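You operate a simulated robot arm through the tools that you are given. There is no shell and no other tool. Be economical: measure what you need, move in short steps, check, and stop when the job is done.

Carry out the task below with a simulated robot arm. There is one attempt and no reset: what you move stays moved.

JOB
Brush slate bole over the clamped moulding's top, let it dry, then move it to the green mat.
Fine: use the yellow brush and put it back; leave the blue brush; black knob to FREE and stop slid right back first. Set down upright: squat brush with yellow handle.

Only the result counts: the job must be done as asked and must still hold three seconds after the hand-in. Knocking over, shifting, dropping, spilling or breaking anything else fails it.

ROBOT AND FRAMES
A 7-joint arm with a two-finger parallel gripper, fixed in place. Base frame: the origin is at the foot of the arm, x ahead of it, y to its left, z up; the work surface is at about z = 950. Lengths are in mm, angles in degrees, forces in N, time in s.
With the tool pointing down near the work surface it reaches from about 260 to 680 mm from the base axis. Its first joint turns from -66.0 to 66.0 degrees. Payload 1.57 kg.
The tool frame sits at the grasp point between the pads (the TCP): z along the fingers, y along the line on which they close. The tips reach 30 mm beyond it. Largest opening 110 mm; finger width 24, thickness 12; the body of the gripper, 48 by 112 mm, starts 78 mm behind the TCP.
Orientation is that of the tool frame in the base frame, as a unit quaternion [x, y, z, w]. With the fingers straight down and closing along the base's y, the tool's x points along the base's -x, its y along +y and its z along -z.

CONTROLS
- The arm moves only by the tool nudge_tool. Its argument "moves" is a list of rows, each an object of numbers (a shift or turn left out is 0, a gripper value left out holds the last): "x", "y", "z": the shift along the base's x, y, z in units of 40 mm (1.0 is 40 mm); "ax", "ay", "az": the turn, a rotation vector about the base's x, y, z in units of 6 degrees (1.0 is 6 degrees); "gripper": the opening, from 0 (shut) to 1 (fully open). In form: [{"x": .., "y": .., "z": .., "ax": .., "ay": .., "az": .., "gripper": ..}, ...]. A call has 1 to 8 rows; each row shifts and turns the commanded pose from where the row before left it. A call with a number of a shift or a turn outside -1 to 1 is refused whole. A row lasts 0.2 s, in which the tool goes at most 50 mm and 8.6 degrees; a call with a longer step from one row to the next is refused whole, and so is a gripper value outside its range. Where a pose cannot be reached the arm comes as near as it can. A force on the tool above 40 N (or 10 N above the force at the start of the call, whichever is more), or a blocked arm, ends the call early, and 0.2 s more pass. Each finger travels about 108 mm/s and halts on what it meets, pressing with about 35 N; the grip force reading is that of the motor and also rises with nothing between the fingers. The clock runs only during rows and for 0.2 s after the last one: add rows that do not move to give the fingers time. It gives the time, the measured TCP pose, the force on the tool (base axes), the opening and the grip force at its end, in the units of the frame above (readings bear some noise), with the torque about the TCP (base axes, N m) and any sound that the robot's microphone picked up.
- Cameras (640 x 400 px; columns grow to the right, rows downward): "scene" is fixed at [162.3, -387.9, 1403.9]; the picture's right is [0.80, -0.60, 0.00], its down [-0.34, -0.46, -0.82] and it looks along [0.49, 0.66, -0.57] (base axes); focal length 222 px, centre (320, 200). "wrist" rides on the gripper at [70, 16, -141] in the tool frame; the picture's right is [-0.23, 0.97, 0.00], its down [-0.86, -0.20, -0.48] and it looks along [-0.47, -0.11, 0.88] (tool axes); focal length 222 px, centre (320, 200). There is no depth. A picture from a camera that has moved, and an enlarged one, comes with that camera's place and axes in the base frame and with its lens.
- grab_frame(camera): a new picture of that camera. No time passes.
- zoom(camera, box): a new picture of the part [left, top, right, bottom] of that camera's present view, enlarged. No time passes.
- close_job(): hands the job in; it is judged then, once.

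Work in short steps. Places have to be worked out from the pictures, the camera data and where the tool is seen: move nearer, look again, correct. Check each grasp and each placing, and mend what went wrong. You have 120 turns and 68 pictures in all, those below and enlarged ones among them. Open the gripper and draw the arm clear of the work before you hand the job in, unless the task says otherwise; then end with one line.

The tools are called as name(argument=value, ...) on one line, values as JSON. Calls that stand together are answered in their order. nudge_tool: Moves the arm, as the interface text tells. Its arguments: {"type":"object","properties":{"moves":{"type":"array","items":{"type":"object","properties":{"x":{"type":"number"},"y":{"type":"number"},"z":{"type":"number"},"ax":{"type":"number"},"ay":{"type":"number"},"az":{"type":"number"},"gripper":{"type":"number"}}}}},"required":["moves"]} The other tools are called the same way: grab_frame (camera) takes a picture; zoom (camera, box) takes an enlarged picture of a part of a camera's view; close_job () hands the job in.

At the start:

```text
clock: 0.0
ee_pos: [361.2, -22.1, 1289.0]
tool_rot: [0.0, 1.0, -0.001, 0.0]
contact_force: [-0.5, -0.9, 0.4]
torque: [-0.03, -0.01, -0.02]
width: 109.8
grasp_force: 0.1
```

scene: 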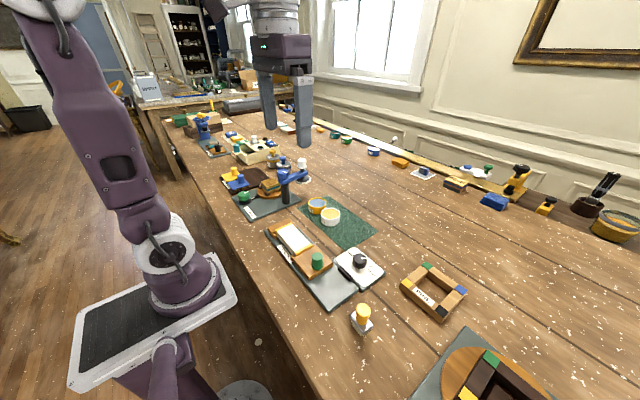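
wrist: 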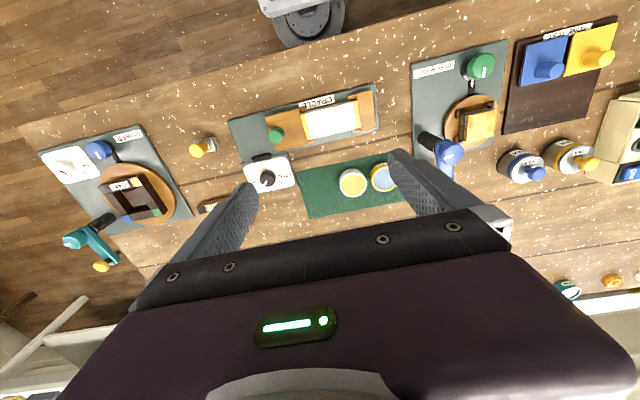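

I'll start by enlarging the views to identify the objects.

zoom(camera="scene", box=[220, 120, 400, 232])

zoom(camera="scene", box=[240, 200, 480, 350])

zoom(camera="wrist", box=[390, 20, 640, 200])

zoom(camera="wrist", box=[20, 70, 420, 290])

```text
3.56 times, centred on (310, 176) of scene
camera zoom: at [162.3, -387.9, 1403.9], right [0.8, -0.6, 0.0], down [-0.34, -0.46, -0.82], along [0.49, 0.66, -0.57], focal length 791 px, centre (356, 285)
```

zoom: 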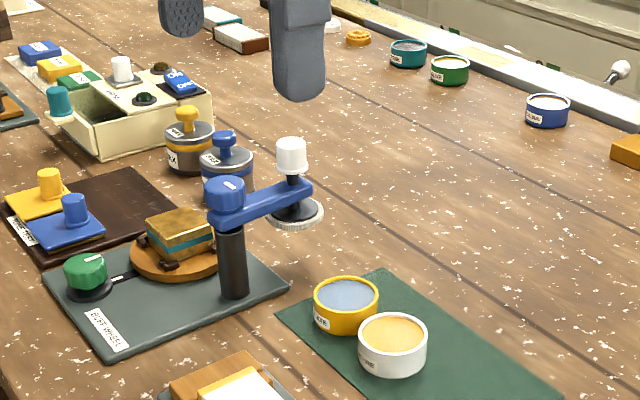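

```text
2.67 times, centred on (360, 275) of scene
camera zoom: at [162.3, -387.9, 1403.9], right [0.8, -0.6, 0.0], down [-0.34, -0.46, -0.82], along [0.49, 0.66, -0.57], focal length 594 px, centre (213, 0)
```

zoom: 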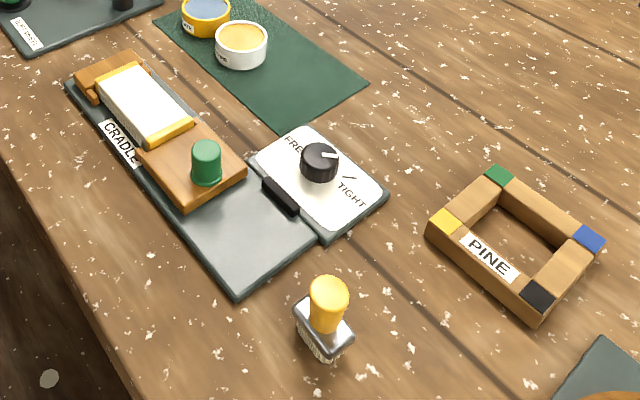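

```text
2.22 times, centred on (515, 110) of wrist
camera zoom: at [290.3, -6.6, 1430.8], right [0.23, 0.97, 0.0], down [0.86, -0.2, 0.48], along [0.47, -0.11, -0.88], focal length 494 px, centre (-113, 400)
```

zoom: 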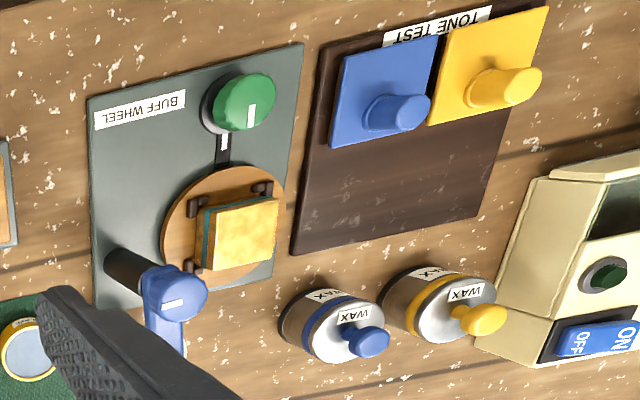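

```text
1.60 times, centred on (220, 180) of wrist
camera zoom: at [290.3, -6.6, 1430.8], right [0.23, 0.97, 0.0], down [0.86, -0.2, 0.48], along [0.47, -0.11, -0.88], focal length 355 px, centre (480, 232)
```

zoom: 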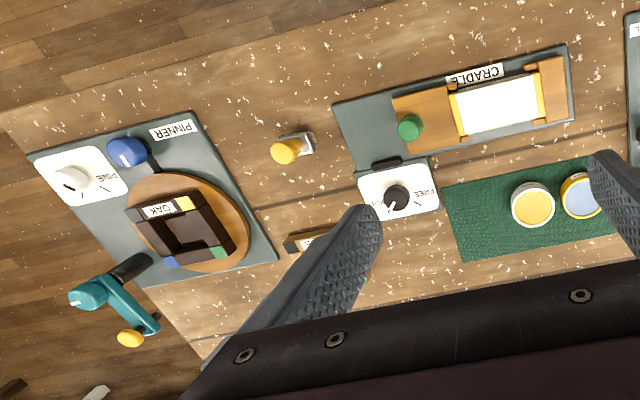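

The cradle with the white moulding is near (360,0), the black knob near (451,-161), the pots near (503,18) and (504,82), and the yellow brush near (359,-260). I'll move lower over the cradle and mat to see them better.

nudge_tool(moves=[{"x": -0.3, "y": 0, "z": -0.8}, {"x": -0.3, "y": 0, "z": -0.8}, {"z": -0.5}, {}])

grab_frame(camera="wrist")

```text
clock: 1.0
ee_pos: [334.1, -22.1, 1205.7]
tool_rot: [0.0, 1.0, 0.0, -0.001]
contact_force: [-0.6, 0.5, 1.2]
torque: [-0.02, -0.01, 0.0]
width: 110.1
grasp_force: 0.1
```

```text
61 pictures are left
camera wrist: at [266.3, -6.0, 1347.1], right [0.23, 0.97, 0.0], down [0.85, -0.2, 0.48], along [0.47, -0.11, -0.88], focal length 222 px, centre (320, 200)
```

wrist: 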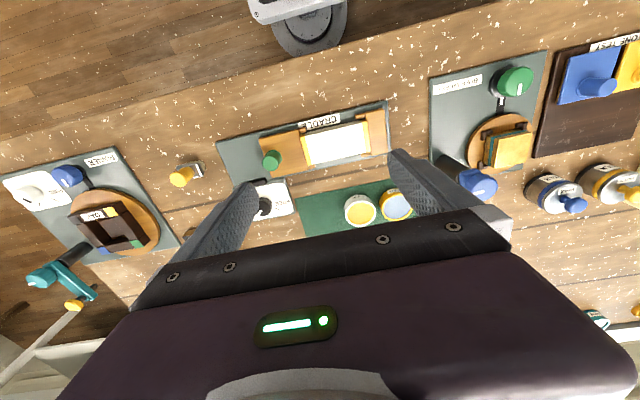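

The view has moved a little closer. I'll enlarge the cradle and the pots.

zoom(camera="wrist", box=[210, 90, 410, 230])

zoom(camera="scene", box=[290, 185, 370, 235])

```text
2.86 times, centred on (310, 160) of wrist
camera zoom: at [266.3, -6.0, 1347.1], right [0.23, 0.97, 0.0], down [0.85, -0.2, 0.48], along [0.47, -0.11, -0.88], focal length 635 px, centre (349, 314)
```

zoom: 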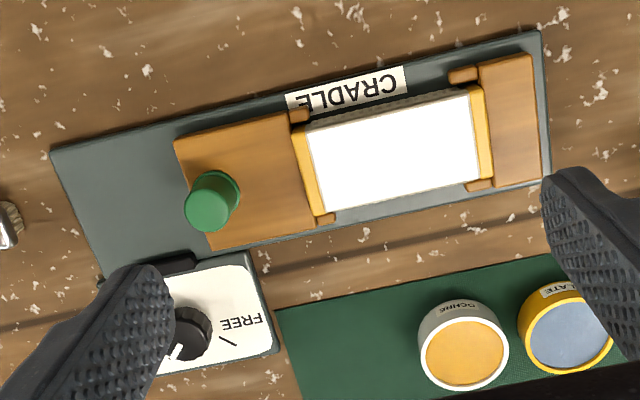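

```text
8.00 times, centred on (330, 210) of scene
camera zoom: at [162.3, -387.9, 1403.9], right [0.8, -0.6, 0.0], down [-0.34, -0.46, -0.82], along [0.49, 0.66, -0.57], focal length 1780 px, centre (240, 120)
```

zoom: 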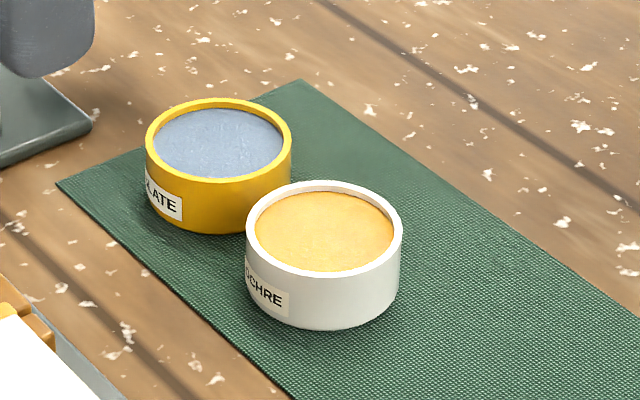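

The labels settle it: the yellow pot is SLATE and the white pot is OCHRE. The moulding is about 50 × 110 mm, centred at (365,-2) with its long side along y. Next I'll approach the yellow brush.

nudge_tool(moves=[{"y": -1}, {"y": -1}, {"y": -1}, {"y": -1, "z": -0.5}, {"y": -1, "z": -0.5}, {"y": -0.7, "z": -0.5}, {"z": -0.5}, {}])

grab_frame(camera="wrist")

zoom(camera="scene", box=[320, 230, 440, 345])

```text
clock: 2.8
ee_pos: [336.3, -251.4, 1126.5]
tool_rot: [0.0, 1.0, 0.001, -0.001]
contact_force: [0.0, 0.0, -0.2]
torque: [-0.01, -0.01, 0.02]
width: 110.0
grasp_force: 0.0
```

```text
58 pictures are left
camera wrist: at [267.0, -235.0, 1266.8], right [0.23, 0.97, 0.0], down [0.86, -0.2, 0.48], along [0.47, -0.11, -0.88], focal length 222 px, centre (320, 200)
```

wrist: 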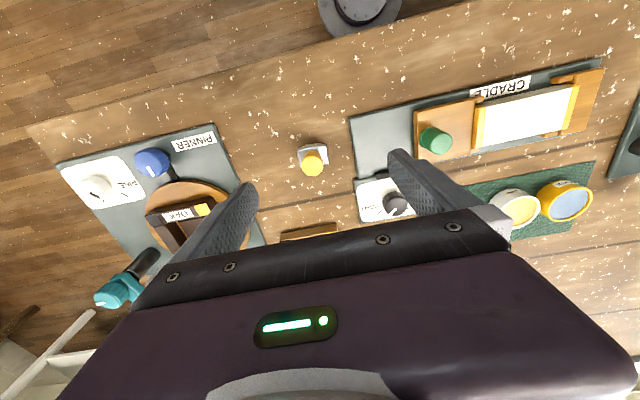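

```text
3.48 times, centred on (380, 288) of scene
camera zoom: at [162.3, -387.9, 1403.9], right [0.8, -0.6, 0.0], down [-0.34, -0.46, -0.82], along [0.49, 0.66, -0.57], focal length 774 px, centre (111, -104)
```

zoom: 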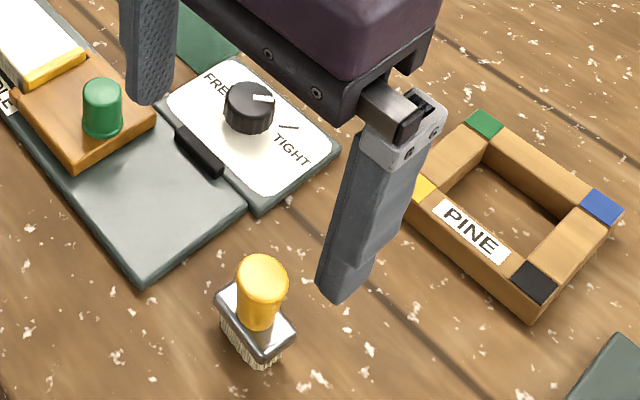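

The brush handle top is near (350,-262,1022), with the ferrule's long axis along y. I'll go down above it with the gripper partly open and check alignment.

nudge_tool(moves=[{"x": 0.34, "y": -0.26, "z": -0.5, "gripper": 0.6}, {"z": -0.7}, {"z": -0.5}, {}])

grab_frame(camera="wrist")

zoom(camera="scene", box=[310, 240, 430, 345])

```text
clock: 3.8
ee_pos: [350.4, -262.4, 1057.7]
tool_rot: [0.0, 1.0, 0.0, 0.0]
contact_force: [-0.6, -0.2, 0.5]
torque: [-0.02, 0.0, -0.01]
width: 66.0
grasp_force: 0.1
```

```text
56 pictures are left
camera wrist: at [280.6, -245.3, 1198.3], right [0.23, 0.97, 0.0], down [0.86, -0.2, 0.48], along [0.47, -0.11, -0.88], focal length 222 px, centre (320, 200)
```

wrist: 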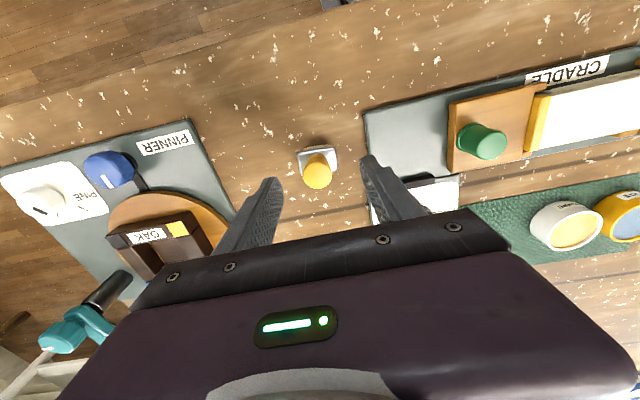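

```text
3.81 times, centred on (370, 292) of scene
camera zoom: at [162.3, -387.9, 1403.9], right [0.8, -0.6, 0.0], down [-0.34, -0.46, -0.82], along [0.49, 0.66, -0.57], focal length 848 px, centre (130, -152)
```

zoom: 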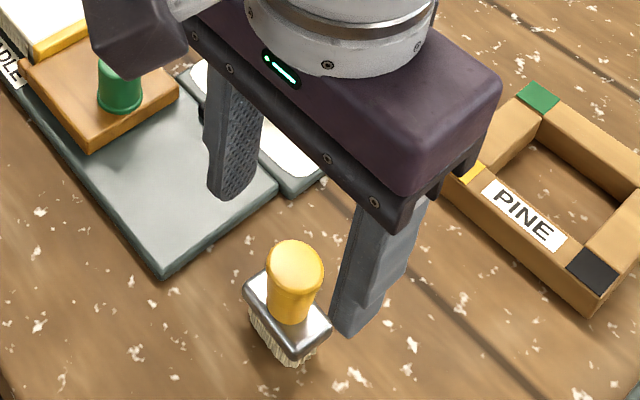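

Alignment looks good. I'll descend so the tips reach about z 989, then close on the handle.

nudge_tool(moves=[{"z": -0.5}, {"z": -0.45}, {}, {"gripper": 0.1}, {"gripper": 0.1}, {"gripper": 0.1}, {"gripper": 0.1}])

zoom(camera="scene", box=[310, 240, 430, 345])

```text
clock: 5.4
ee_pos: [350.8, -261.8, 1018.9]
tool_rot: [0.001, 1.0, 0.0, -0.001]
contact_force: [1.2, 0.1, 1.0]
torque: [0.01, 0.0, 0.02]
width: 22.6
grasp_force: 35.2
```

```text
3.81 times, centred on (370, 292) of scene
camera zoom: at [162.3, -387.9, 1403.9], right [0.8, -0.6, 0.0], down [-0.34, -0.46, -0.82], along [0.49, 0.66, -0.57], focal length 848 px, centre (130, -152)
```

zoom: 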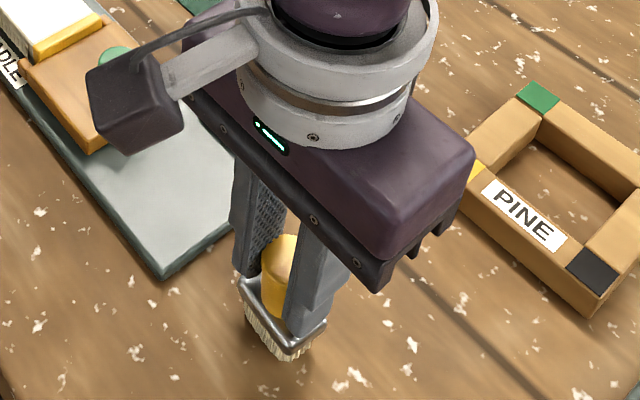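

The handle is gripped (width 22.6). The rest pose to return to is (350.8,-261.8,1018.9), so the bristles sit about 69 mm below the TCP. I'll lift and carry it towards the slate pot.

nudge_tool(moves=[{"z": 0.6}, {"z": 1}, {"z": 1}, {"y": 0.6, "x": 0.3}, {"y": 1, "x": 0.3}, {"y": 1, "x": 0.3}, {"y": 1, "x": 0.3}, {"y": 1, "x": 0.3}])

nudge_tool(moves=[{"y": 1, "x": 0.3}, {"y": 1, "x": 0.3}, {"y": 0.9, "x": 0.2}, {"z": -0.3}, {}])

grab_frame(camera="wrist")

zoom(camera="scene", box=[250, 130, 410, 230])

```text
clock: 7.2
ee_pos: [407.0, -75.7, 1124.2]
tool_rot: [-0.001, 1.0, 0.0, 0.0]
contact_force: [1.0, -0.2, -1.0]
torque: [0.01, -0.01, 0.02]
width: 22.4
grasp_force: 35.3
```

```text
clock: 8.4
ee_pos: [440.6, 37.6, 1109.4]
tool_rot: [0.0, 1.0, 0.0, 0.001]
contact_force: [-1.2, -0.2, -1.0]
torque: [0.01, -0.01, -0.01]
width: 22.2
grasp_force: 35.1
```

```text
53 pictures are left
camera wrist: at [371.0, 55.0, 1252.0], right [0.23, 0.97, 0.0], down [0.86, -0.2, 0.48], along [0.47, -0.11, -0.88], focal length 222 px, centre (320, 200)
```

wrist: 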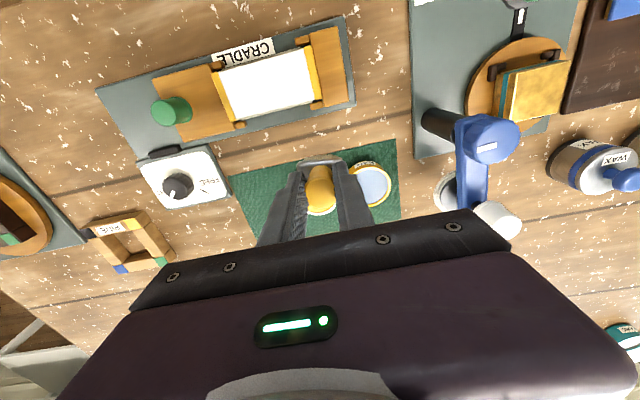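

```text
4.00 times, centred on (330, 180) of scene
camera zoom: at [162.3, -387.9, 1403.9], right [0.8, -0.6, 0.0], down [-0.34, -0.46, -0.82], along [0.49, 0.66, -0.57], focal length 890 px, centre (280, 280)
```

zoom: 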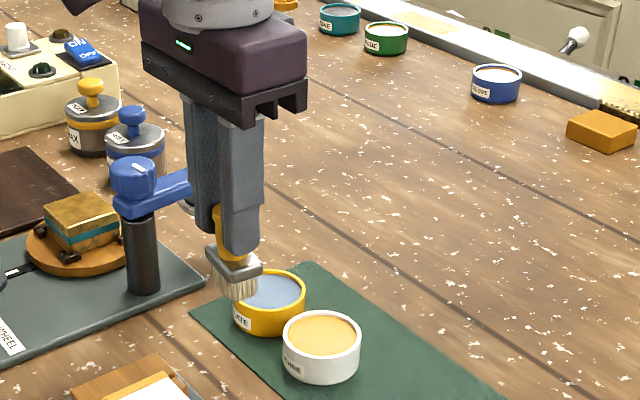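

I'll enlarge the slate pot in the wrist view to pin its centre.

zoom(camera="wrist", box=[280, 140, 420, 227])

```text
4.57 times, centred on (350, 184) of wrist
camera zoom: at [371.0, 55.0, 1252.0], right [0.23, 0.97, 0.0], down [0.86, -0.2, 0.48], along [0.47, -0.11, -0.88], focal length 1015 px, centre (183, 275)
```

zoom: 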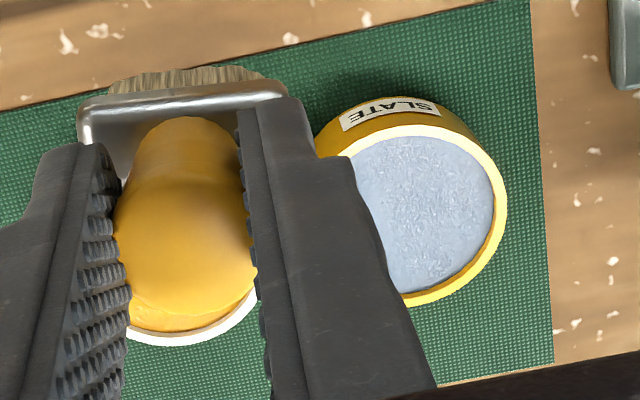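

The pot centre works out at (510,91) with the rim near z 985. I'll move over it.

nudge_tool(moves=[{"x": 0.87, "y": 0.65}, {"x": 0.87, "y": 0.68}, {}, {}])

zoom(camera="scene", box=[280, 150, 380, 220])

zoom(camera="wrist", box=[250, 130, 390, 217])

```text
clock: 9.4
ee_pos: [511.1, 92.0, 1112.7]
tool_rot: [-0.001, 1.0, 0.0, 0.001]
contact_force: [-0.3, -0.4, -1.0]
torque: [0.01, -0.06, 0.0]
width: 22.0
grasp_force: 35.3
```

```text
5.71 times, centred on (330, 185) of scene
camera zoom: at [162.3, -387.9, 1403.9], right [0.8, -0.6, 0.0], down [-0.34, -0.46, -0.82], along [0.49, 0.66, -0.57], focal length 1272 px, centre (263, 286)
```

zoom: 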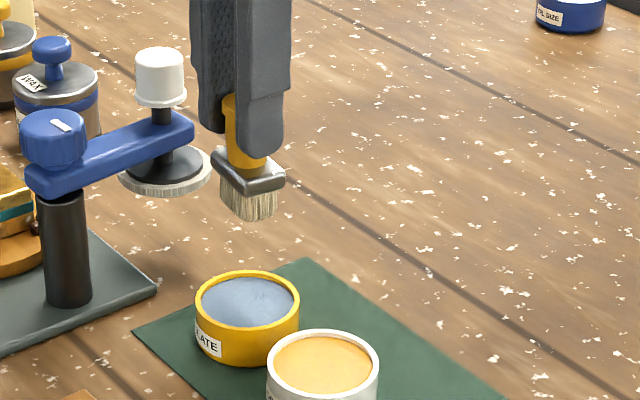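

```text
4.57 times, centred on (320, 174) of wrist
camera zoom: at [440.9, 108.4, 1253.1], right [0.23, 0.97, 0.0], down [0.86, -0.2, 0.48], along [0.47, -0.11, -0.88], focal length 1015 px, centre (320, 321)
```

zoom: 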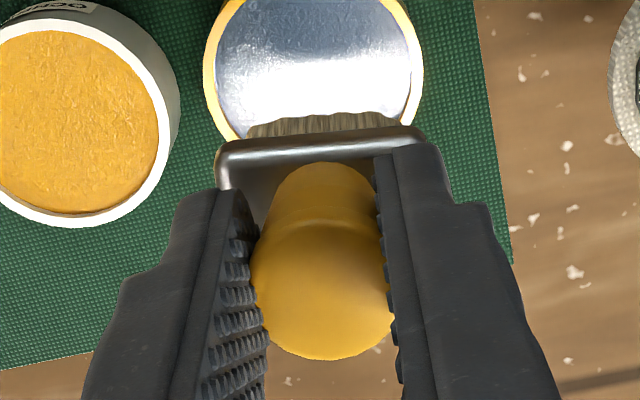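

Pot and brush line up to within 1–2 mm. I'll dip about 15 mm below the rim, hold, and lift.

nudge_tool(moves=[{"x": -0.02, "y": -0.04, "z": -0.8}, {"z": -0.6}, {"z": -0.3}, {"z": -0.1}, {}, {}])

zoom(camera="scene", box=[280, 150, 380, 220])

```text
clock: 10.8
ee_pos: [511.2, 90.4, 1039.9]
tool_rot: [0.0, 1.0, 0.001, 0.001]
contact_force: [6.7, -0.4, 23.8]
torque: [-0.17, -0.63, 0.17]
width: 22.1
grasp_force: 35.3
```

```text
5.71 times, centred on (330, 185) of scene
camera zoom: at [162.1, -388.0, 1404.0], right [0.8, -0.6, 0.0], down [-0.34, -0.46, -0.82], along [0.49, 0.66, -0.57], focal length 1272 px, centre (263, 286)
```

zoom: 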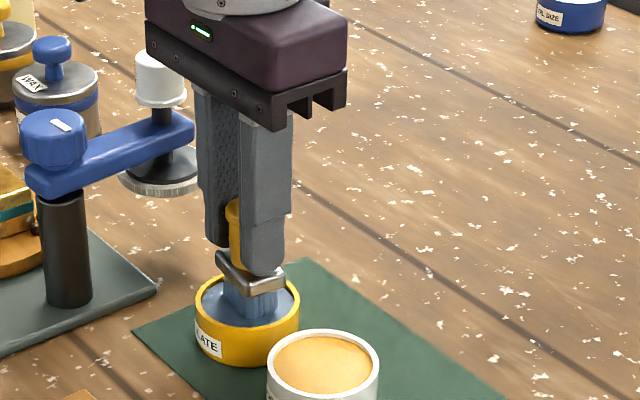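

The bristles are blue with slate, and 24 N says they've reached the bottom. I'll lift straight up and inspect the brush.

nudge_tool(moves=[{"z": 0.3}, {"z": 0.6}, {"z": 0.9}, {}, {}])

zoom(camera="scene", box=[280, 150, 380, 220])

zoom(camera="wrist", box=[250, 110, 390, 217])

```text
clock: 12.0
ee_pos: [509.9, 90.3, 1111.9]
tool_rot: [0.001, 1.0, -0.001, 0.0]
contact_force: [-0.1, 0.3, -1.1]
torque: [0.01, -0.02, 0.03]
width: 22.4
grasp_force: 35.2
```

```text
5.71 times, centred on (330, 185) of scene
camera zoom: at [162.3, -387.9, 1403.9], right [0.8, -0.6, 0.0], down [-0.34, -0.46, -0.82], along [0.49, 0.66, -0.57], focal length 1272 px, centre (263, 286)
```

zoom: 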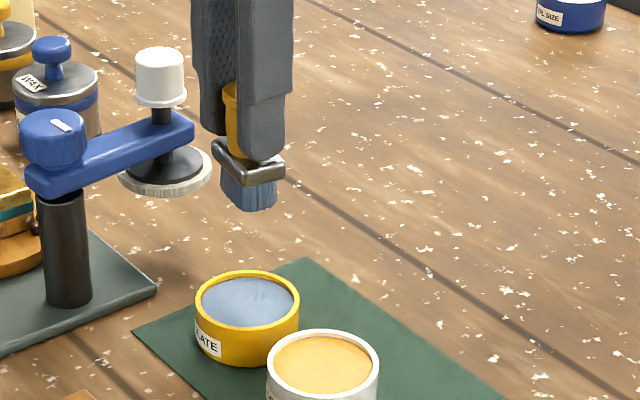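

```text
3.74 times, centred on (320, 164) of wrist
camera zoom: at [440.3, 106.0, 1252.9], right [0.23, 0.97, 0.0], down [0.86, -0.2, 0.48], along [0.47, -0.11, -0.88], focal length 830 px, centre (320, 336)
```

zoom: 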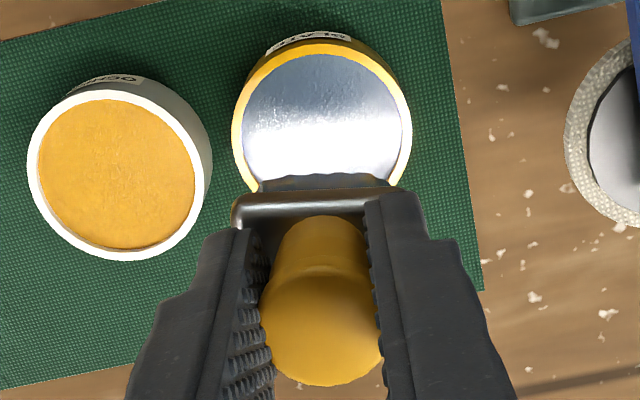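

The brush is loaded and slid up about 4 mm in the grip, so the bristle tip is roughly TCP−64. I'll move above the moulding's near end and look at the cradle heights.

nudge_tool(moves=[{"x": -0.9, "y": -0.5}, {"x": -0.9, "y": -0.5}, {"x": -0.9, "y": -0.5}, {"x": -0.9, "y": -0.5}, {}])

zoom(camera="scene", box=[240, 190, 340, 285])

zoom(camera="wrist", box=[200, 90, 420, 227])

```text
clock: 13.2
ee_pos: [365.6, 11.1, 1111.4]
tool_rot: [0.0, 1.0, 0.0, 0.0]
contact_force: [-0.8, 0.2, 0.2]
torque: [-0.04, 0.04, 0.02]
width: 22.1
grasp_force: 35.0
```

```text
4.21 times, centred on (290, 238) of scene
camera zoom: at [162.2, -387.9, 1403.9], right [0.8, -0.6, 0.0], down [-0.34, -0.46, -0.82], along [0.49, 0.66, -0.57], focal length 937 px, centre (446, 42)
```

zoom: 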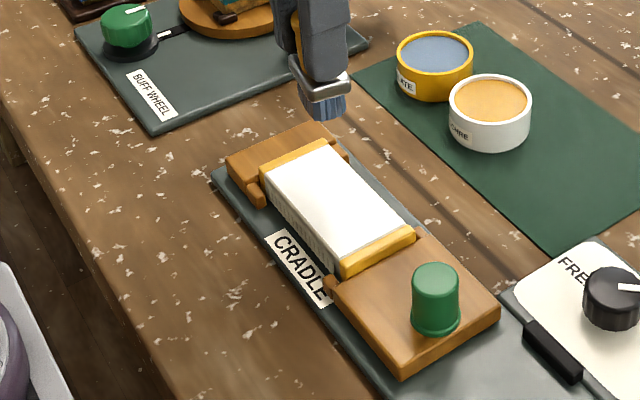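

```text
2.91 times, centred on (310, 158) of wrist
camera zoom: at [296.4, 27.1, 1252.1], right [0.23, 0.97, 0.0], down [0.85, -0.2, 0.48], along [0.47, -0.11, -0.88], focal length 646 px, centre (349, 321)
```

zoom: 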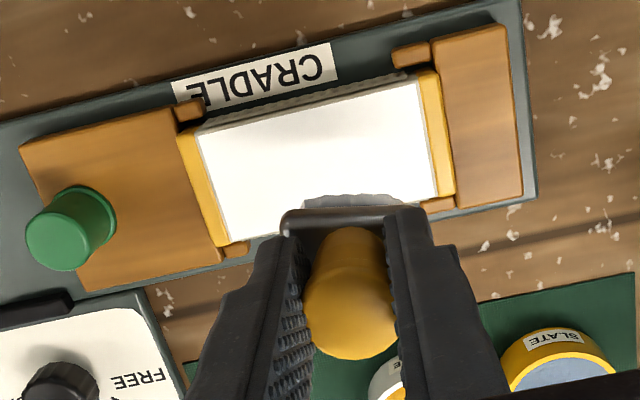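

The white top spans x 340–390, y −48–43, z≈984, so first contact should come at TCP z≈1048. I'll descend to just above the −y end on the near row.

nudge_tool(moves=[{"x": -0.4, "y": -0.8, "z": -0.5}, {"y": -0.2, "z": -0.6}, {"z": -0.35}, {}])

zoom(camera="scene", box=[240, 190, 340, 285])

zoom(camera="wrist", box=[220, 70, 440, 207])

```text
clock: 14.2
ee_pos: [350.5, -28.4, 1053.4]
tool_rot: [0.0, 1.0, 0.0, 0.001]
contact_force: [-0.7, -0.2, -0.3]
torque: [0.02, 0.0, 0.0]
width: 22.3
grasp_force: 34.9
```

```text
4.21 times, centred on (290, 238) of scene
camera zoom: at [162.3, -387.9, 1403.9], right [0.8, -0.6, 0.0], down [-0.34, -0.46, -0.82], along [0.49, 0.66, -0.57], focal length 937 px, centre (446, 42)
```

zoom: 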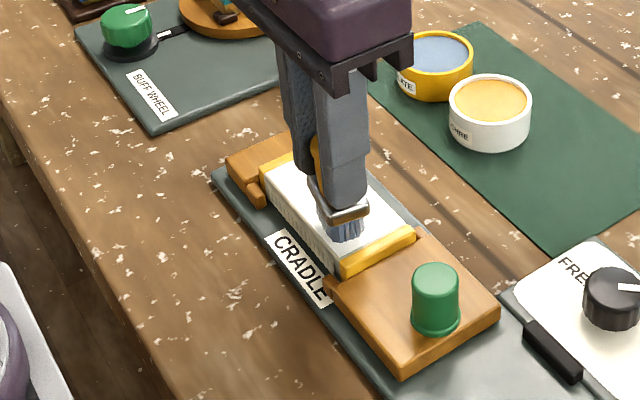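

```text
2.91 times, centred on (330, 138) of wrist
camera zoom: at [280.1, -13.3, 1194.4], right [0.23, 0.97, 0.0], down [0.86, -0.2, 0.48], along [0.47, -0.11, -0.88], focal length 646 px, centre (291, 379)
```

zoom: 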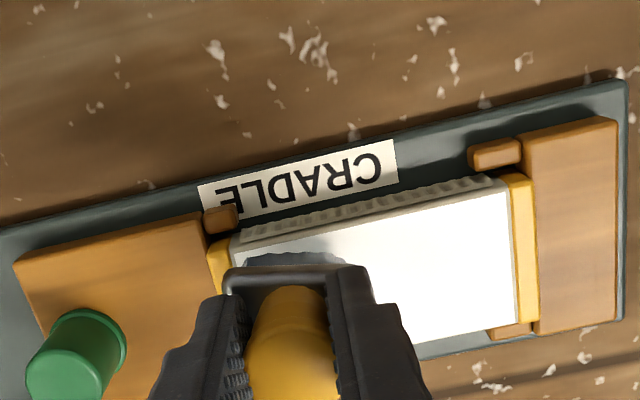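

No contact yet. I'll go down in small steps until the force shows light contact.

nudge_tool(moves=[{"z": -0.1}, {}])

nudge_tool(moves=[{"z": -0.06}, {}])

```text
clock: 14.8
ee_pos: [350.7, -29.7, 1049.5]
tool_rot: [-0.001, 1.0, 0.0, 0.0]
contact_force: [-0.4, -0.3, -0.7]
torque: [0.01, -0.03, -0.02]
width: 22.6
grasp_force: 34.5
```

```text
clock: 15.4
ee_pos: [350.6, -30.6, 1047.2]
tool_rot: [0.0, 1.0, 0.0, 0.0]
contact_force: [-0.6, 0.1, -0.4]
torque: [-0.02, 0.0, -0.02]
width: 22.4
grasp_force: 35.2
```

Still no contact, so I'll continue down.

nudge_tool(moves=[{"z": -0.06}, {}])

nudge_tool(moves=[{"z": -0.05}, {}])

```text
clock: 16.0
ee_pos: [350.0, -29.5, 1045.5]
tool_rot: [0.0, 1.0, -0.001, 0.001]
contact_force: [-2.9, -0.3, 20.0]
torque: [0.05, -0.04, 0.04]
width: 22.3
grasp_force: 35.0
```

```text
clock: 16.6
ee_pos: [349.9, -29.5, 1041.9]
tool_rot: [0.0, 1.0, 0.0, 0.001]
contact_force: [0.0, -1.0, 28.9]
torque: [-0.03, -0.29, 0.02]
width: 22.3
grasp_force: 35.2
```

Contact came at TCP z≈1045 and it's stiff. I'll ease up slightly to a light press.

nudge_tool(moves=[{"z": 0.03}, {}])

```text
clock: 17.2
ee_pos: [349.8, -30.9, 1043.1]
tool_rot: [0.0, 1.0, 0.0, -0.001]
contact_force: [0.8, 0.4, 0.6]
torque: [0.02, -0.02, 0.03]
width: 22.3
grasp_force: 34.7
```

Now it's barely touching. I'll press 0.6 mm and stroke along y.

nudge_tool(moves=[{"z": -0.02}, {"y": 0.35}, {"y": 0.35}, {"y": 0.35}, {"y": 0.35}, {}])

zoom(camera="scene", box=[240, 190, 340, 285])

```text
clock: 18.6
ee_pos: [349.2, 26.4, 1043.0]
tool_rot: [0.0, 1.0, 0.0, 0.001]
contact_force: [0.3, -4.3, 16.6]
torque: [-0.25, -0.21, -0.01]
width: 22.3
grasp_force: 34.8
```

```text
4.21 times, centred on (290, 238) of scene
camera zoom: at [162.1, -388.1, 1403.9], right [0.8, -0.6, 0.0], down [-0.34, -0.46, -0.82], along [0.49, 0.66, -0.57], focal length 937 px, centre (446, 42)
```

zoom: 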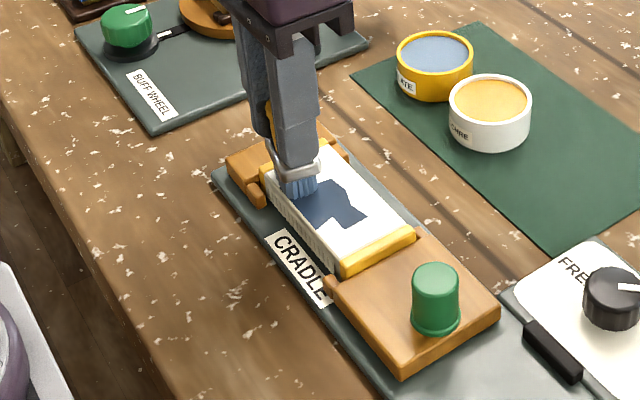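

It's painting. I'll enlarge to see the actual footprint.

zoom(camera="scene", box=[278, 215, 328, 255])

zoom(camera="wrist", box=[200, 70, 420, 207])

```text
10.00 times, centred on (303, 235) of scene
camera zoom: at [162.1, -388.1, 1403.9], right [0.8, -0.6, 0.0], down [-0.34, -0.46, -0.82], along [0.49, 0.66, -0.57], focal length 2226 px, centre (490, -150)
```

zoom: 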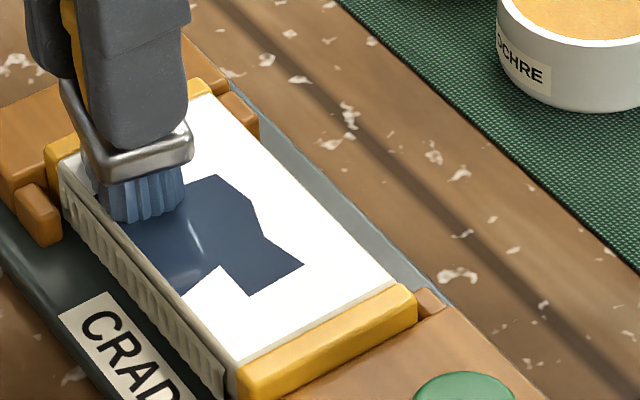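

```text
2.91 times, centred on (310, 138) of wrist
camera zoom: at [280.4, 42.6, 1184.2], right [0.23, 0.97, 0.0], down [0.85, -0.2, 0.48], along [0.47, -0.11, -0.88], focal length 646 px, centre (349, 379)
```

zoom: 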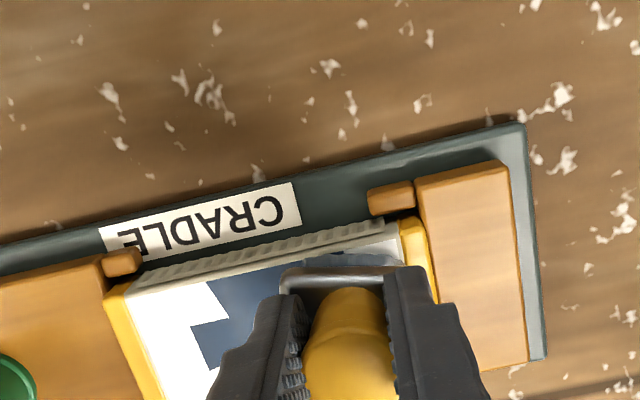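

The footprint is about 20–25 mm wide. I'll do back-and-forth strokes over the three rows.

nudge_tool(moves=[{"y": -0.4}, {"y": -0.4}, {"y": -0.4}, {"y": -0.3}, {}])

zoom(camera="scene", box=[278, 215, 328, 255])

```text
clock: 19.8
ee_pos: [351.5, -34.0, 1044.0]
tool_rot: [0.001, 1.0, 0.0, 0.0]
contact_force: [-0.8, 1.3, 5.2]
torque: [0.09, -0.08, 0.02]
width: 22.3
grasp_force: 35.0
```

```text
10.00 times, centred on (303, 235) of scene
camera zoom: at [162.2, -387.9, 1404.0], right [0.8, -0.6, 0.0], down [-0.34, -0.46, -0.82], along [0.49, 0.66, -0.57], focal length 2226 px, centre (490, -150)
```

zoom: 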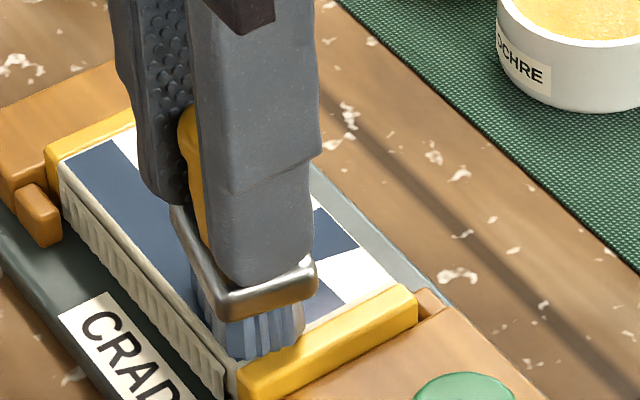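

Row one is good and force is only 5 N. Now the middle and far rows.

nudge_tool(moves=[{"x": 0.38}, {"y": 0.4}, {"y": 0.4}, {"y": 0.4}, {"y": 0.35}, {}])

nudge_tool(moves=[{"x": 0.38}, {"y": -0.4}, {"y": -0.4}, {"y": -0.4}, {"y": -0.35}, {}])

zoom(camera="scene", box=[278, 215, 328, 255])

```text
clock: 21.2
ee_pos: [363.9, 28.3, 1042.6]
tool_rot: [0.0, 1.0, 0.0, 0.0]
contact_force: [-0.8, 0.1, 1.9]
torque: [0.0, -0.01, -0.02]
width: 22.2
grasp_force: 35.0
```

```text
clock: 22.6
ee_pos: [379.7, -33.6, 1043.0]
tool_rot: [0.0, 1.0, 0.0, 0.0]
contact_force: [-0.1, 0.7, 2.1]
torque: [0.05, -0.03, 0.01]
width: 22.2
grasp_force: 35.0
```

```text
10.00 times, centred on (303, 235) of scene
camera zoom: at [162.2, -387.9, 1404.0], right [0.8, -0.6, 0.0], down [-0.34, -0.46, -0.82], along [0.49, 0.66, -0.57], focal length 2226 px, centre (490, -150)
```

zoom: 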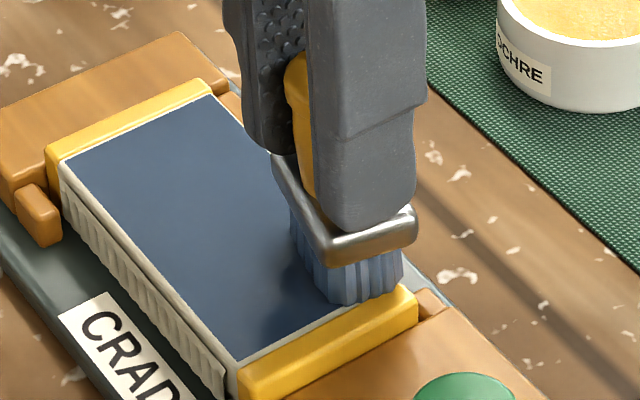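

The coverage looks complete. I'll lift off and check the top and the brush.

nudge_tool(moves=[{"z": 0.3}, {"z": 0.9}, {"z": 0.8, "y": -0.5}, {"y": -1}, {"y": -1}, {}])

zoom(camera="scene", box=[270, 200, 390, 290])

```text
clock: 24.0
ee_pos: [381.6, -134.5, 1122.1]
tool_rot: [-0.001, 1.0, 0.0, 0.0]
contact_force: [-0.6, -0.2, 0.1]
torque: [-0.01, -0.03, 0.0]
width: 22.2
grasp_force: 35.0
```

```text
4.44 times, centred on (330, 245) of scene
camera zoom: at [162.3, -387.9, 1403.9], right [0.8, -0.6, 0.0], down [-0.34, -0.46, -0.82], along [0.49, 0.66, -0.57], focal length 989 px, centre (276, 0)
```

zoom: 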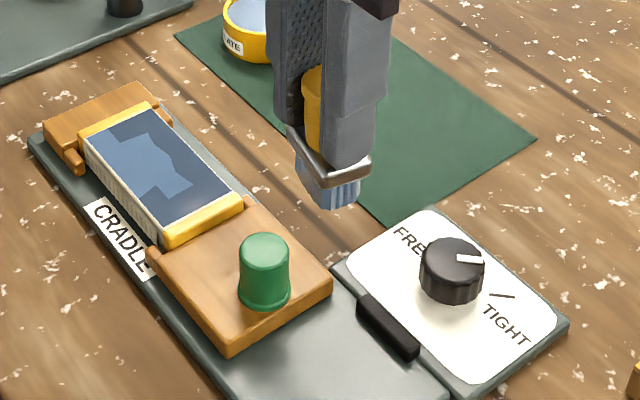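

Coverage is complete: dark means wet and the lighter patch is already drying. I'll carry the brush back to its original place.

nudge_tool(moves=[{"x": -0.25, "y": -1}, {"x": -0.25, "y": -1}, {"x": -0.25, "y": -1}, {"y": -0.19}, {"z": -0.9}, {"z": -0.9}, {"z": -0.5}, {}])

zoom(camera="scene", box=[310, 260, 410, 345])

```text
clock: 25.8
ee_pos: [350.9, -260.3, 1030.8]
tool_rot: [0.0, 1.0, 0.001, -0.001]
contact_force: [0.0, -0.4, -1.0]
torque: [-0.02, -0.02, 0.02]
width: 22.3
grasp_force: 34.7
```

```text
4.71 times, centred on (360, 302) of scene
camera zoom: at [162.3, -387.9, 1403.9], right [0.8, -0.6, 0.0], down [-0.34, -0.46, -0.82], along [0.49, 0.66, -0.57], focal length 1047 px, centre (132, -282)
```

zoom: 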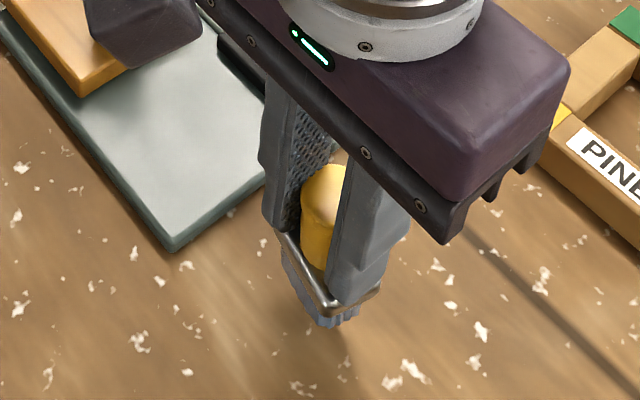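

The brush is upright over its spot. I'll lower in small steps until it touches.

nudge_tool(moves=[{"z": -0.2}, {"z": -0.1}, {}])

nudge_tool(moves=[{"z": -0.08}, {}])

```text
clock: 26.6
ee_pos: [351.3, -261.0, 1018.9]
tool_rot: [0.0, 1.0, 0.001, 0.001]
contact_force: [0.5, 0.4, -0.4]
torque: [0.0, 0.0, 0.03]
width: 22.0
grasp_force: 35.3
```

```text
clock: 27.2
ee_pos: [351.5, -261.1, 1016.2]
tool_rot: [0.0, 1.0, -0.001, -0.001]
contact_force: [-0.8, -0.3, -1.5]
torque: [0.01, 0.02, 0.02]
width: 22.3
grasp_force: 35.3
```

nudge_tool(moves=[{"z": -0.07}, {}])

nudge_tool(moves=[{"z": -0.05}, {}])

```text
clock: 27.8
ee_pos: [352.0, -260.4, 1014.1]
tool_rot: [0.0, 1.0, 0.0, 0.001]
contact_force: [-0.3, -0.1, -0.4]
torque: [0.0, 0.02, -0.02]
width: 22.0
grasp_force: 34.6
```

```text
clock: 28.4
ee_pos: [350.1, -261.4, 1011.8]
tool_rot: [0.0, 1.0, 0.001, 0.0]
contact_force: [0.2, 0.5, 2.4]
torque: [0.03, -0.08, 0.01]
width: 22.4
grasp_force: 34.5
```

Light contact has begun. I'll go one more small step to seat it.

nudge_tool(moves=[{"z": -0.02}, {}])

```text
clock: 29.0
ee_pos: [350.0, -260.6, 1011.2]
tool_rot: [-0.001, 1.0, -0.001, 0.001]
contact_force: [-0.2, 0.0, 19.8]
torque: [0.09, -0.24, -0.01]
width: 22.1
grasp_force: 34.6
```

Firmly on the table. I'll open gradually and rise.

nudge_tool(moves=[{"gripper": 0.3}, {"gripper": 0.5}, {"gripper": 0.6}, {"z": 0.5}, {"z": 1}, {"z": 1}, {}])

zoom(camera="scene", box=[260, 200, 420, 345])

```text
clock: 30.6
ee_pos: [350.9, -261.1, 1108.5]
tool_rot: [0.0, 1.0, 0.0, -0.001]
contact_force: [0.3, 0.1, 0.2]
torque: [0.01, 0.0, 0.03]
width: 65.9
grasp_force: 0.1
```

```text
2.76 times, centred on (340, 272) of scene
camera zoom: at [162.3, -387.9, 1403.9], right [0.8, -0.6, 0.0], down [-0.34, -0.46, -0.82], along [0.49, 0.66, -0.57], focal length 614 px, centre (265, 0)
```

zoom: 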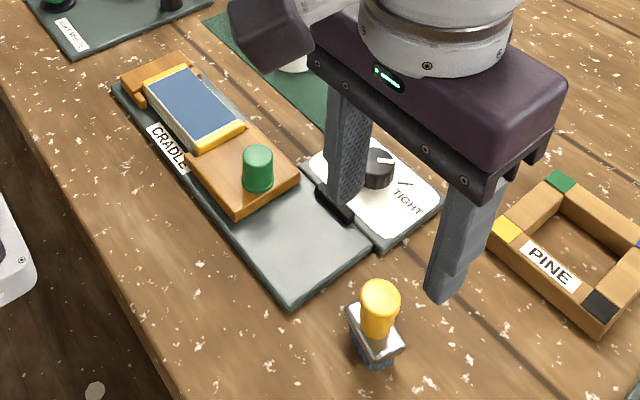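

The brush stands upright in its place. Next I'll look at the black knob from closer up.

nudge_tool(moves=[{"x": 0.8, "y": 0.8, "gripper": 0.6}, {"x": 0.8, "y": 0.8}, {"x": 0.4, "y": 0.9}, {}])

zoom(camera="wrist", box=[240, 110, 400, 210])

```text
clock: 31.6
ee_pos: [431.1, -161.1, 1109.3]
tool_rot: [0.0, 1.0, -0.001, 0.0]
contact_force: [0.3, -0.8, 0.1]
torque: [0.01, -0.01, 0.02]
width: 66.0
grasp_force: 0.1
```

```text
4.00 times, centred on (320, 160) of wrist
camera zoom: at [361.0, -144.9, 1250.7], right [0.23, 0.97, 0.0], down [0.85, -0.2, 0.48], along [0.47, -0.11, -0.88], focal length 888 px, centre (320, 360)
```

zoom: 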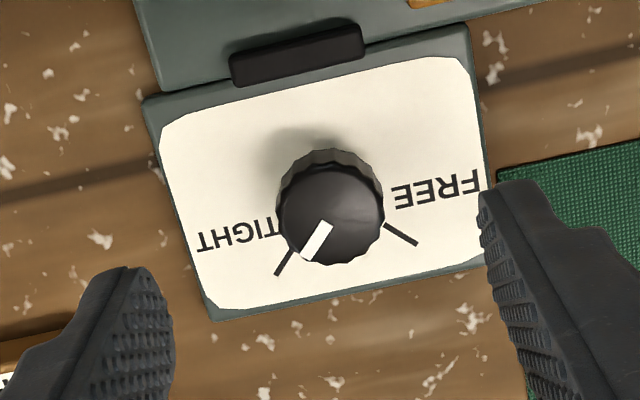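

The pointer is at TIGHT (about −47° from base +x) and the FREE tick is about +43°, so I need roughly a +90° turn. I'll centre over the knob, pre-turn the tool by −45° and lower a bit.

nudge_tool(moves=[{"x": 0.57, "y": 0.0, "az": -1, "gripper": 0.6}, {"z": -0.5, "az": -1}, {"z": -0.6, "az": -1}, {"az": -1}, {"az": -1}, {"az": -1}, {"az": -1}, {"az": -0.5}])

grab_frame(camera="wrist")

zoom(camera="scene", box=[310, 210, 430, 300])

```text
clock: 33.4
ee_pos: [454.5, -162.0, 1066.1]
tool_rot: [0.384, 0.924, 0.0, 0.0]
contact_force: [0.1, 1.1, -0.4]
torque: [-0.05, 0.02, -0.01]
width: 66.0
grasp_force: 0.0
```

```text
32 pictures are left
camera wrist: at [415.9, -100.5, 1207.7], right [0.85, 0.53, 0.0], down [0.46, -0.75, 0.48], along [0.25, -0.41, -0.88], focal length 222 px, centre (320, 200)
```

wrist: 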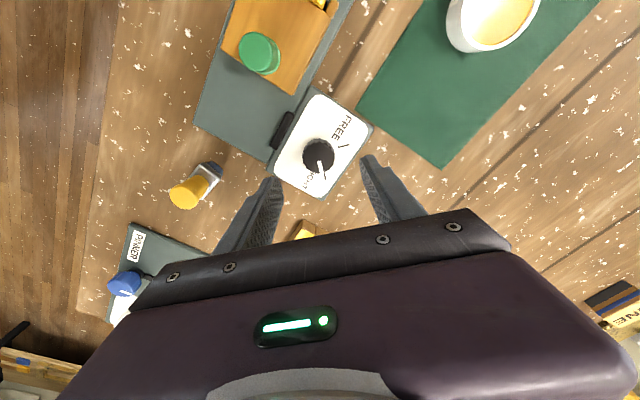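

```text
4.44 times, centred on (370, 255) of scene
camera zoom: at [162.3, -387.9, 1403.9], right [0.8, -0.6, 0.0], down [-0.34, -0.46, -0.82], along [0.49, 0.66, -0.57], focal length 989 px, centre (98, -44)
```

zoom: 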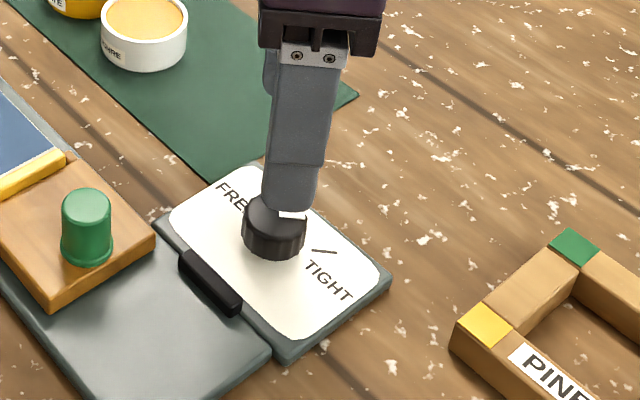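

The knob centre is about (451.5,-161). I'll correct slightly, descend to tip z≈964, and close.

nudge_tool(moves=[{"x": -0.07, "y": 0.03, "z": -0.8}, {"z": -0.7}, {"z": -0.25}, {}])

nudge_tool(moves=[{"gripper": 0.2}, {"gripper": 0.2}, {"gripper": 0.2}, {"gripper": 0.2}])

```text
clock: 34.4
ee_pos: [450.4, -159.9, 996.8]
tool_rot: [0.383, 0.924, 0.0, 0.001]
contact_force: [1.3, -0.2, 1.2]
torque: [-0.01, -0.04, -0.02]
width: 66.0
grasp_force: 0.0
```

```text
clock: 35.4
ee_pos: [450.7, -160.6, 996.1]
tool_rot: [0.382, 0.924, 0.0, 0.0]
contact_force: [-3.7, -3.6, -5.5]
torque: [-0.3, -0.11, -0.01]
width: 33.9
grasp_force: 41.6
```

The knob is gripped (33.9 mm). I'll turn it +90° in two calls.

nudge_tool(moves=[{"az": 1, "gripper": 0.2}, {"az": 1}, {"az": 1}, {"az": 1}, {"az": 1}, {"az": 1}, {"az": 1}, {"az": 1}])

nudge_tool(moves=[{"az": 1}, {"az": 1}, {"az": 1}, {"az": 1}, {"az": 1}, {"az": 1}, {"az": 1}, {}])

zoom(camera="scene", box=[310, 210, 430, 300])

```text
clock: 37.2
ee_pos: [448.6, -162.4, 995.9]
tool_rot: [-0.025, 1.0, 0.0, 0.001]
contact_force: [-15.3, -36.1, -7.7]
torque: [-0.24, -0.11, -0.15]
width: 33.5
grasp_force: 41.5
```

```text
clock: 39.0
ee_pos: [452.5, -161.0, 996.7]
tool_rot: [-0.384, 0.923, 0.0, 0.001]
contact_force: [8.8, -19.6, 2.0]
torque: [-0.41, -0.1, -0.15]
width: 39.8
grasp_force: 10.7
```

```text
4.44 times, centred on (370, 255) of scene
camera zoom: at [162.5, -388.4, 1403.8], right [0.8, -0.6, 0.0], down [-0.34, -0.46, -0.82], along [0.49, 0.66, -0.57], focal length 989 px, centre (98, -44)
```

zoom: 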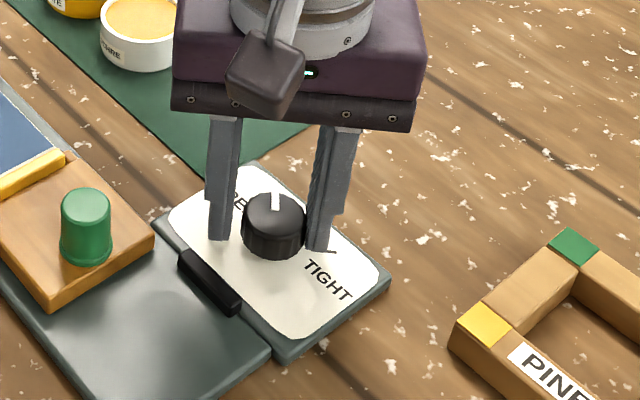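

The pointer now seems to be at about +45°, which is FREE. I'll release, rise, and check.

nudge_tool(moves=[{"gripper": 0.5}, {"gripper": 0.6}, {"gripper": 0.6}, {"z": 0.8}, {"z": 0.8}, {}])

zoom(camera="wrist", box=[200, 60, 440, 210])

```text
clock: 40.4
ee_pos: [450.5, -160.1, 1059.0]
tool_rot: [-0.382, 0.924, 0.0, -0.001]
contact_force: [-0.2, -0.1, -0.1]
torque: [0.0, -0.01, -0.01]
width: 66.0
grasp_force: 0.2
```

```text
2.67 times, centred on (320, 135) of wrist
camera zoom: at [389.6, -198.5, 1201.4], right [-0.53, 0.85, 0.0], down [0.75, 0.46, 0.48], along [0.41, 0.25, -0.88], focal length 592 px, centre (320, 373)
```

zoom: 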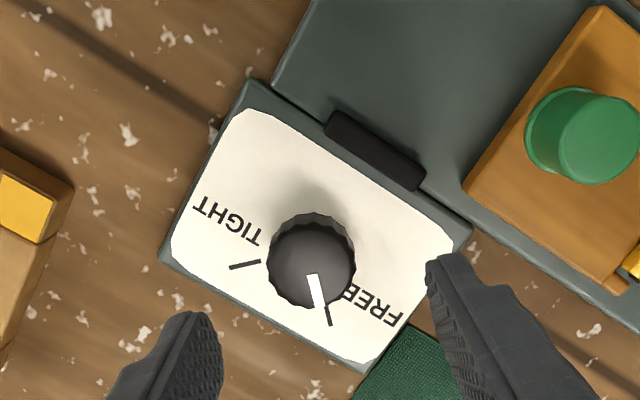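

The pointer is on the FREE tick. Now I'll go to the green stop knob, near (361,-110), turning the tool back to default.

nudge_tool(moves=[{"x": -0.75, "y": 0.4, "z": 0.3, "az": -1, "gripper": 0.6}, {"x": -0.75, "y": 0.4, "az": -1}, {"x": -0.74, "y": 0.45, "az": -1}, {"az": -1}, {"az": -1}, {"az": -1}, {"az": -1}, {"az": -0.5}])

grab_frame(camera="wrist")

zoom(camera="scene", box=[250, 200, 370, 290])

```text
clock: 42.2
ee_pos: [360.9, -108.9, 1072.1]
tool_rot: [0.001, 1.0, 0.0, 0.0]
contact_force: [-0.3, 0.0, 0.4]
torque: [-0.04, 0.02, -0.01]
width: 65.8
grasp_force: 0.0
```

```text
28 pictures are left
camera wrist: at [291.4, -93.2, 1213.5], right [0.23, 0.97, 0.0], down [0.85, -0.2, 0.48], along [0.47, -0.11, -0.88], focal length 222 px, centre (320, 200)
```

wrist: 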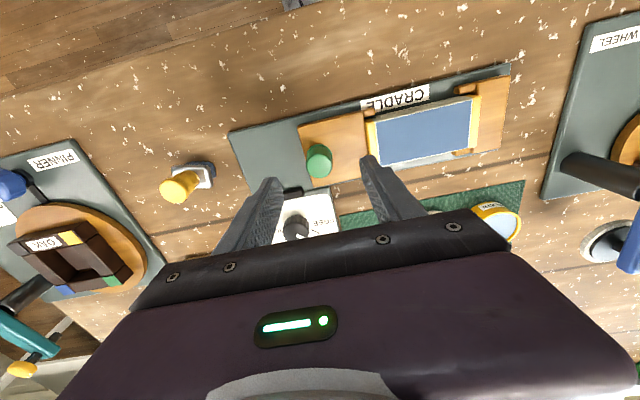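

```text
4.44 times, centred on (310, 245) of scene
camera zoom: at [162.3, -387.9, 1403.9], right [0.8, -0.6, 0.0], down [-0.34, -0.46, -0.82], along [0.49, 0.66, -0.57], focal length 989 px, centre (364, 0)
```

zoom: 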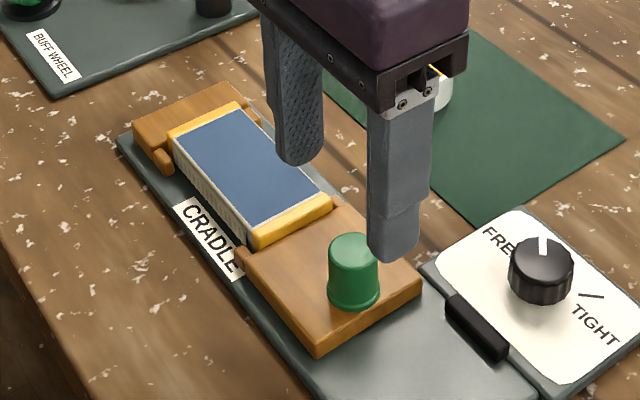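

The whole top is uniformly light slate, so it's dry. I'll grip the green knob with the tips staying above the block.

nudge_tool(moves=[{"x": -0.03, "gripper": 0.5}, {"z": -0.6}, {"z": -0.6}, {"z": -0.1}, {"gripper": 0.15}, {"gripper": 0.15}, {"gripper": 0.15}])

```text
clock: 43.8
ee_pos: [359.5, -110.8, 1020.5]
tool_rot: [0.0, 1.0, 0.0, 0.0]
contact_force: [-0.5, -18.8, -10.6]
torque: [-0.14, -0.13, -0.13]
width: 24.9
grasp_force: 37.0
```

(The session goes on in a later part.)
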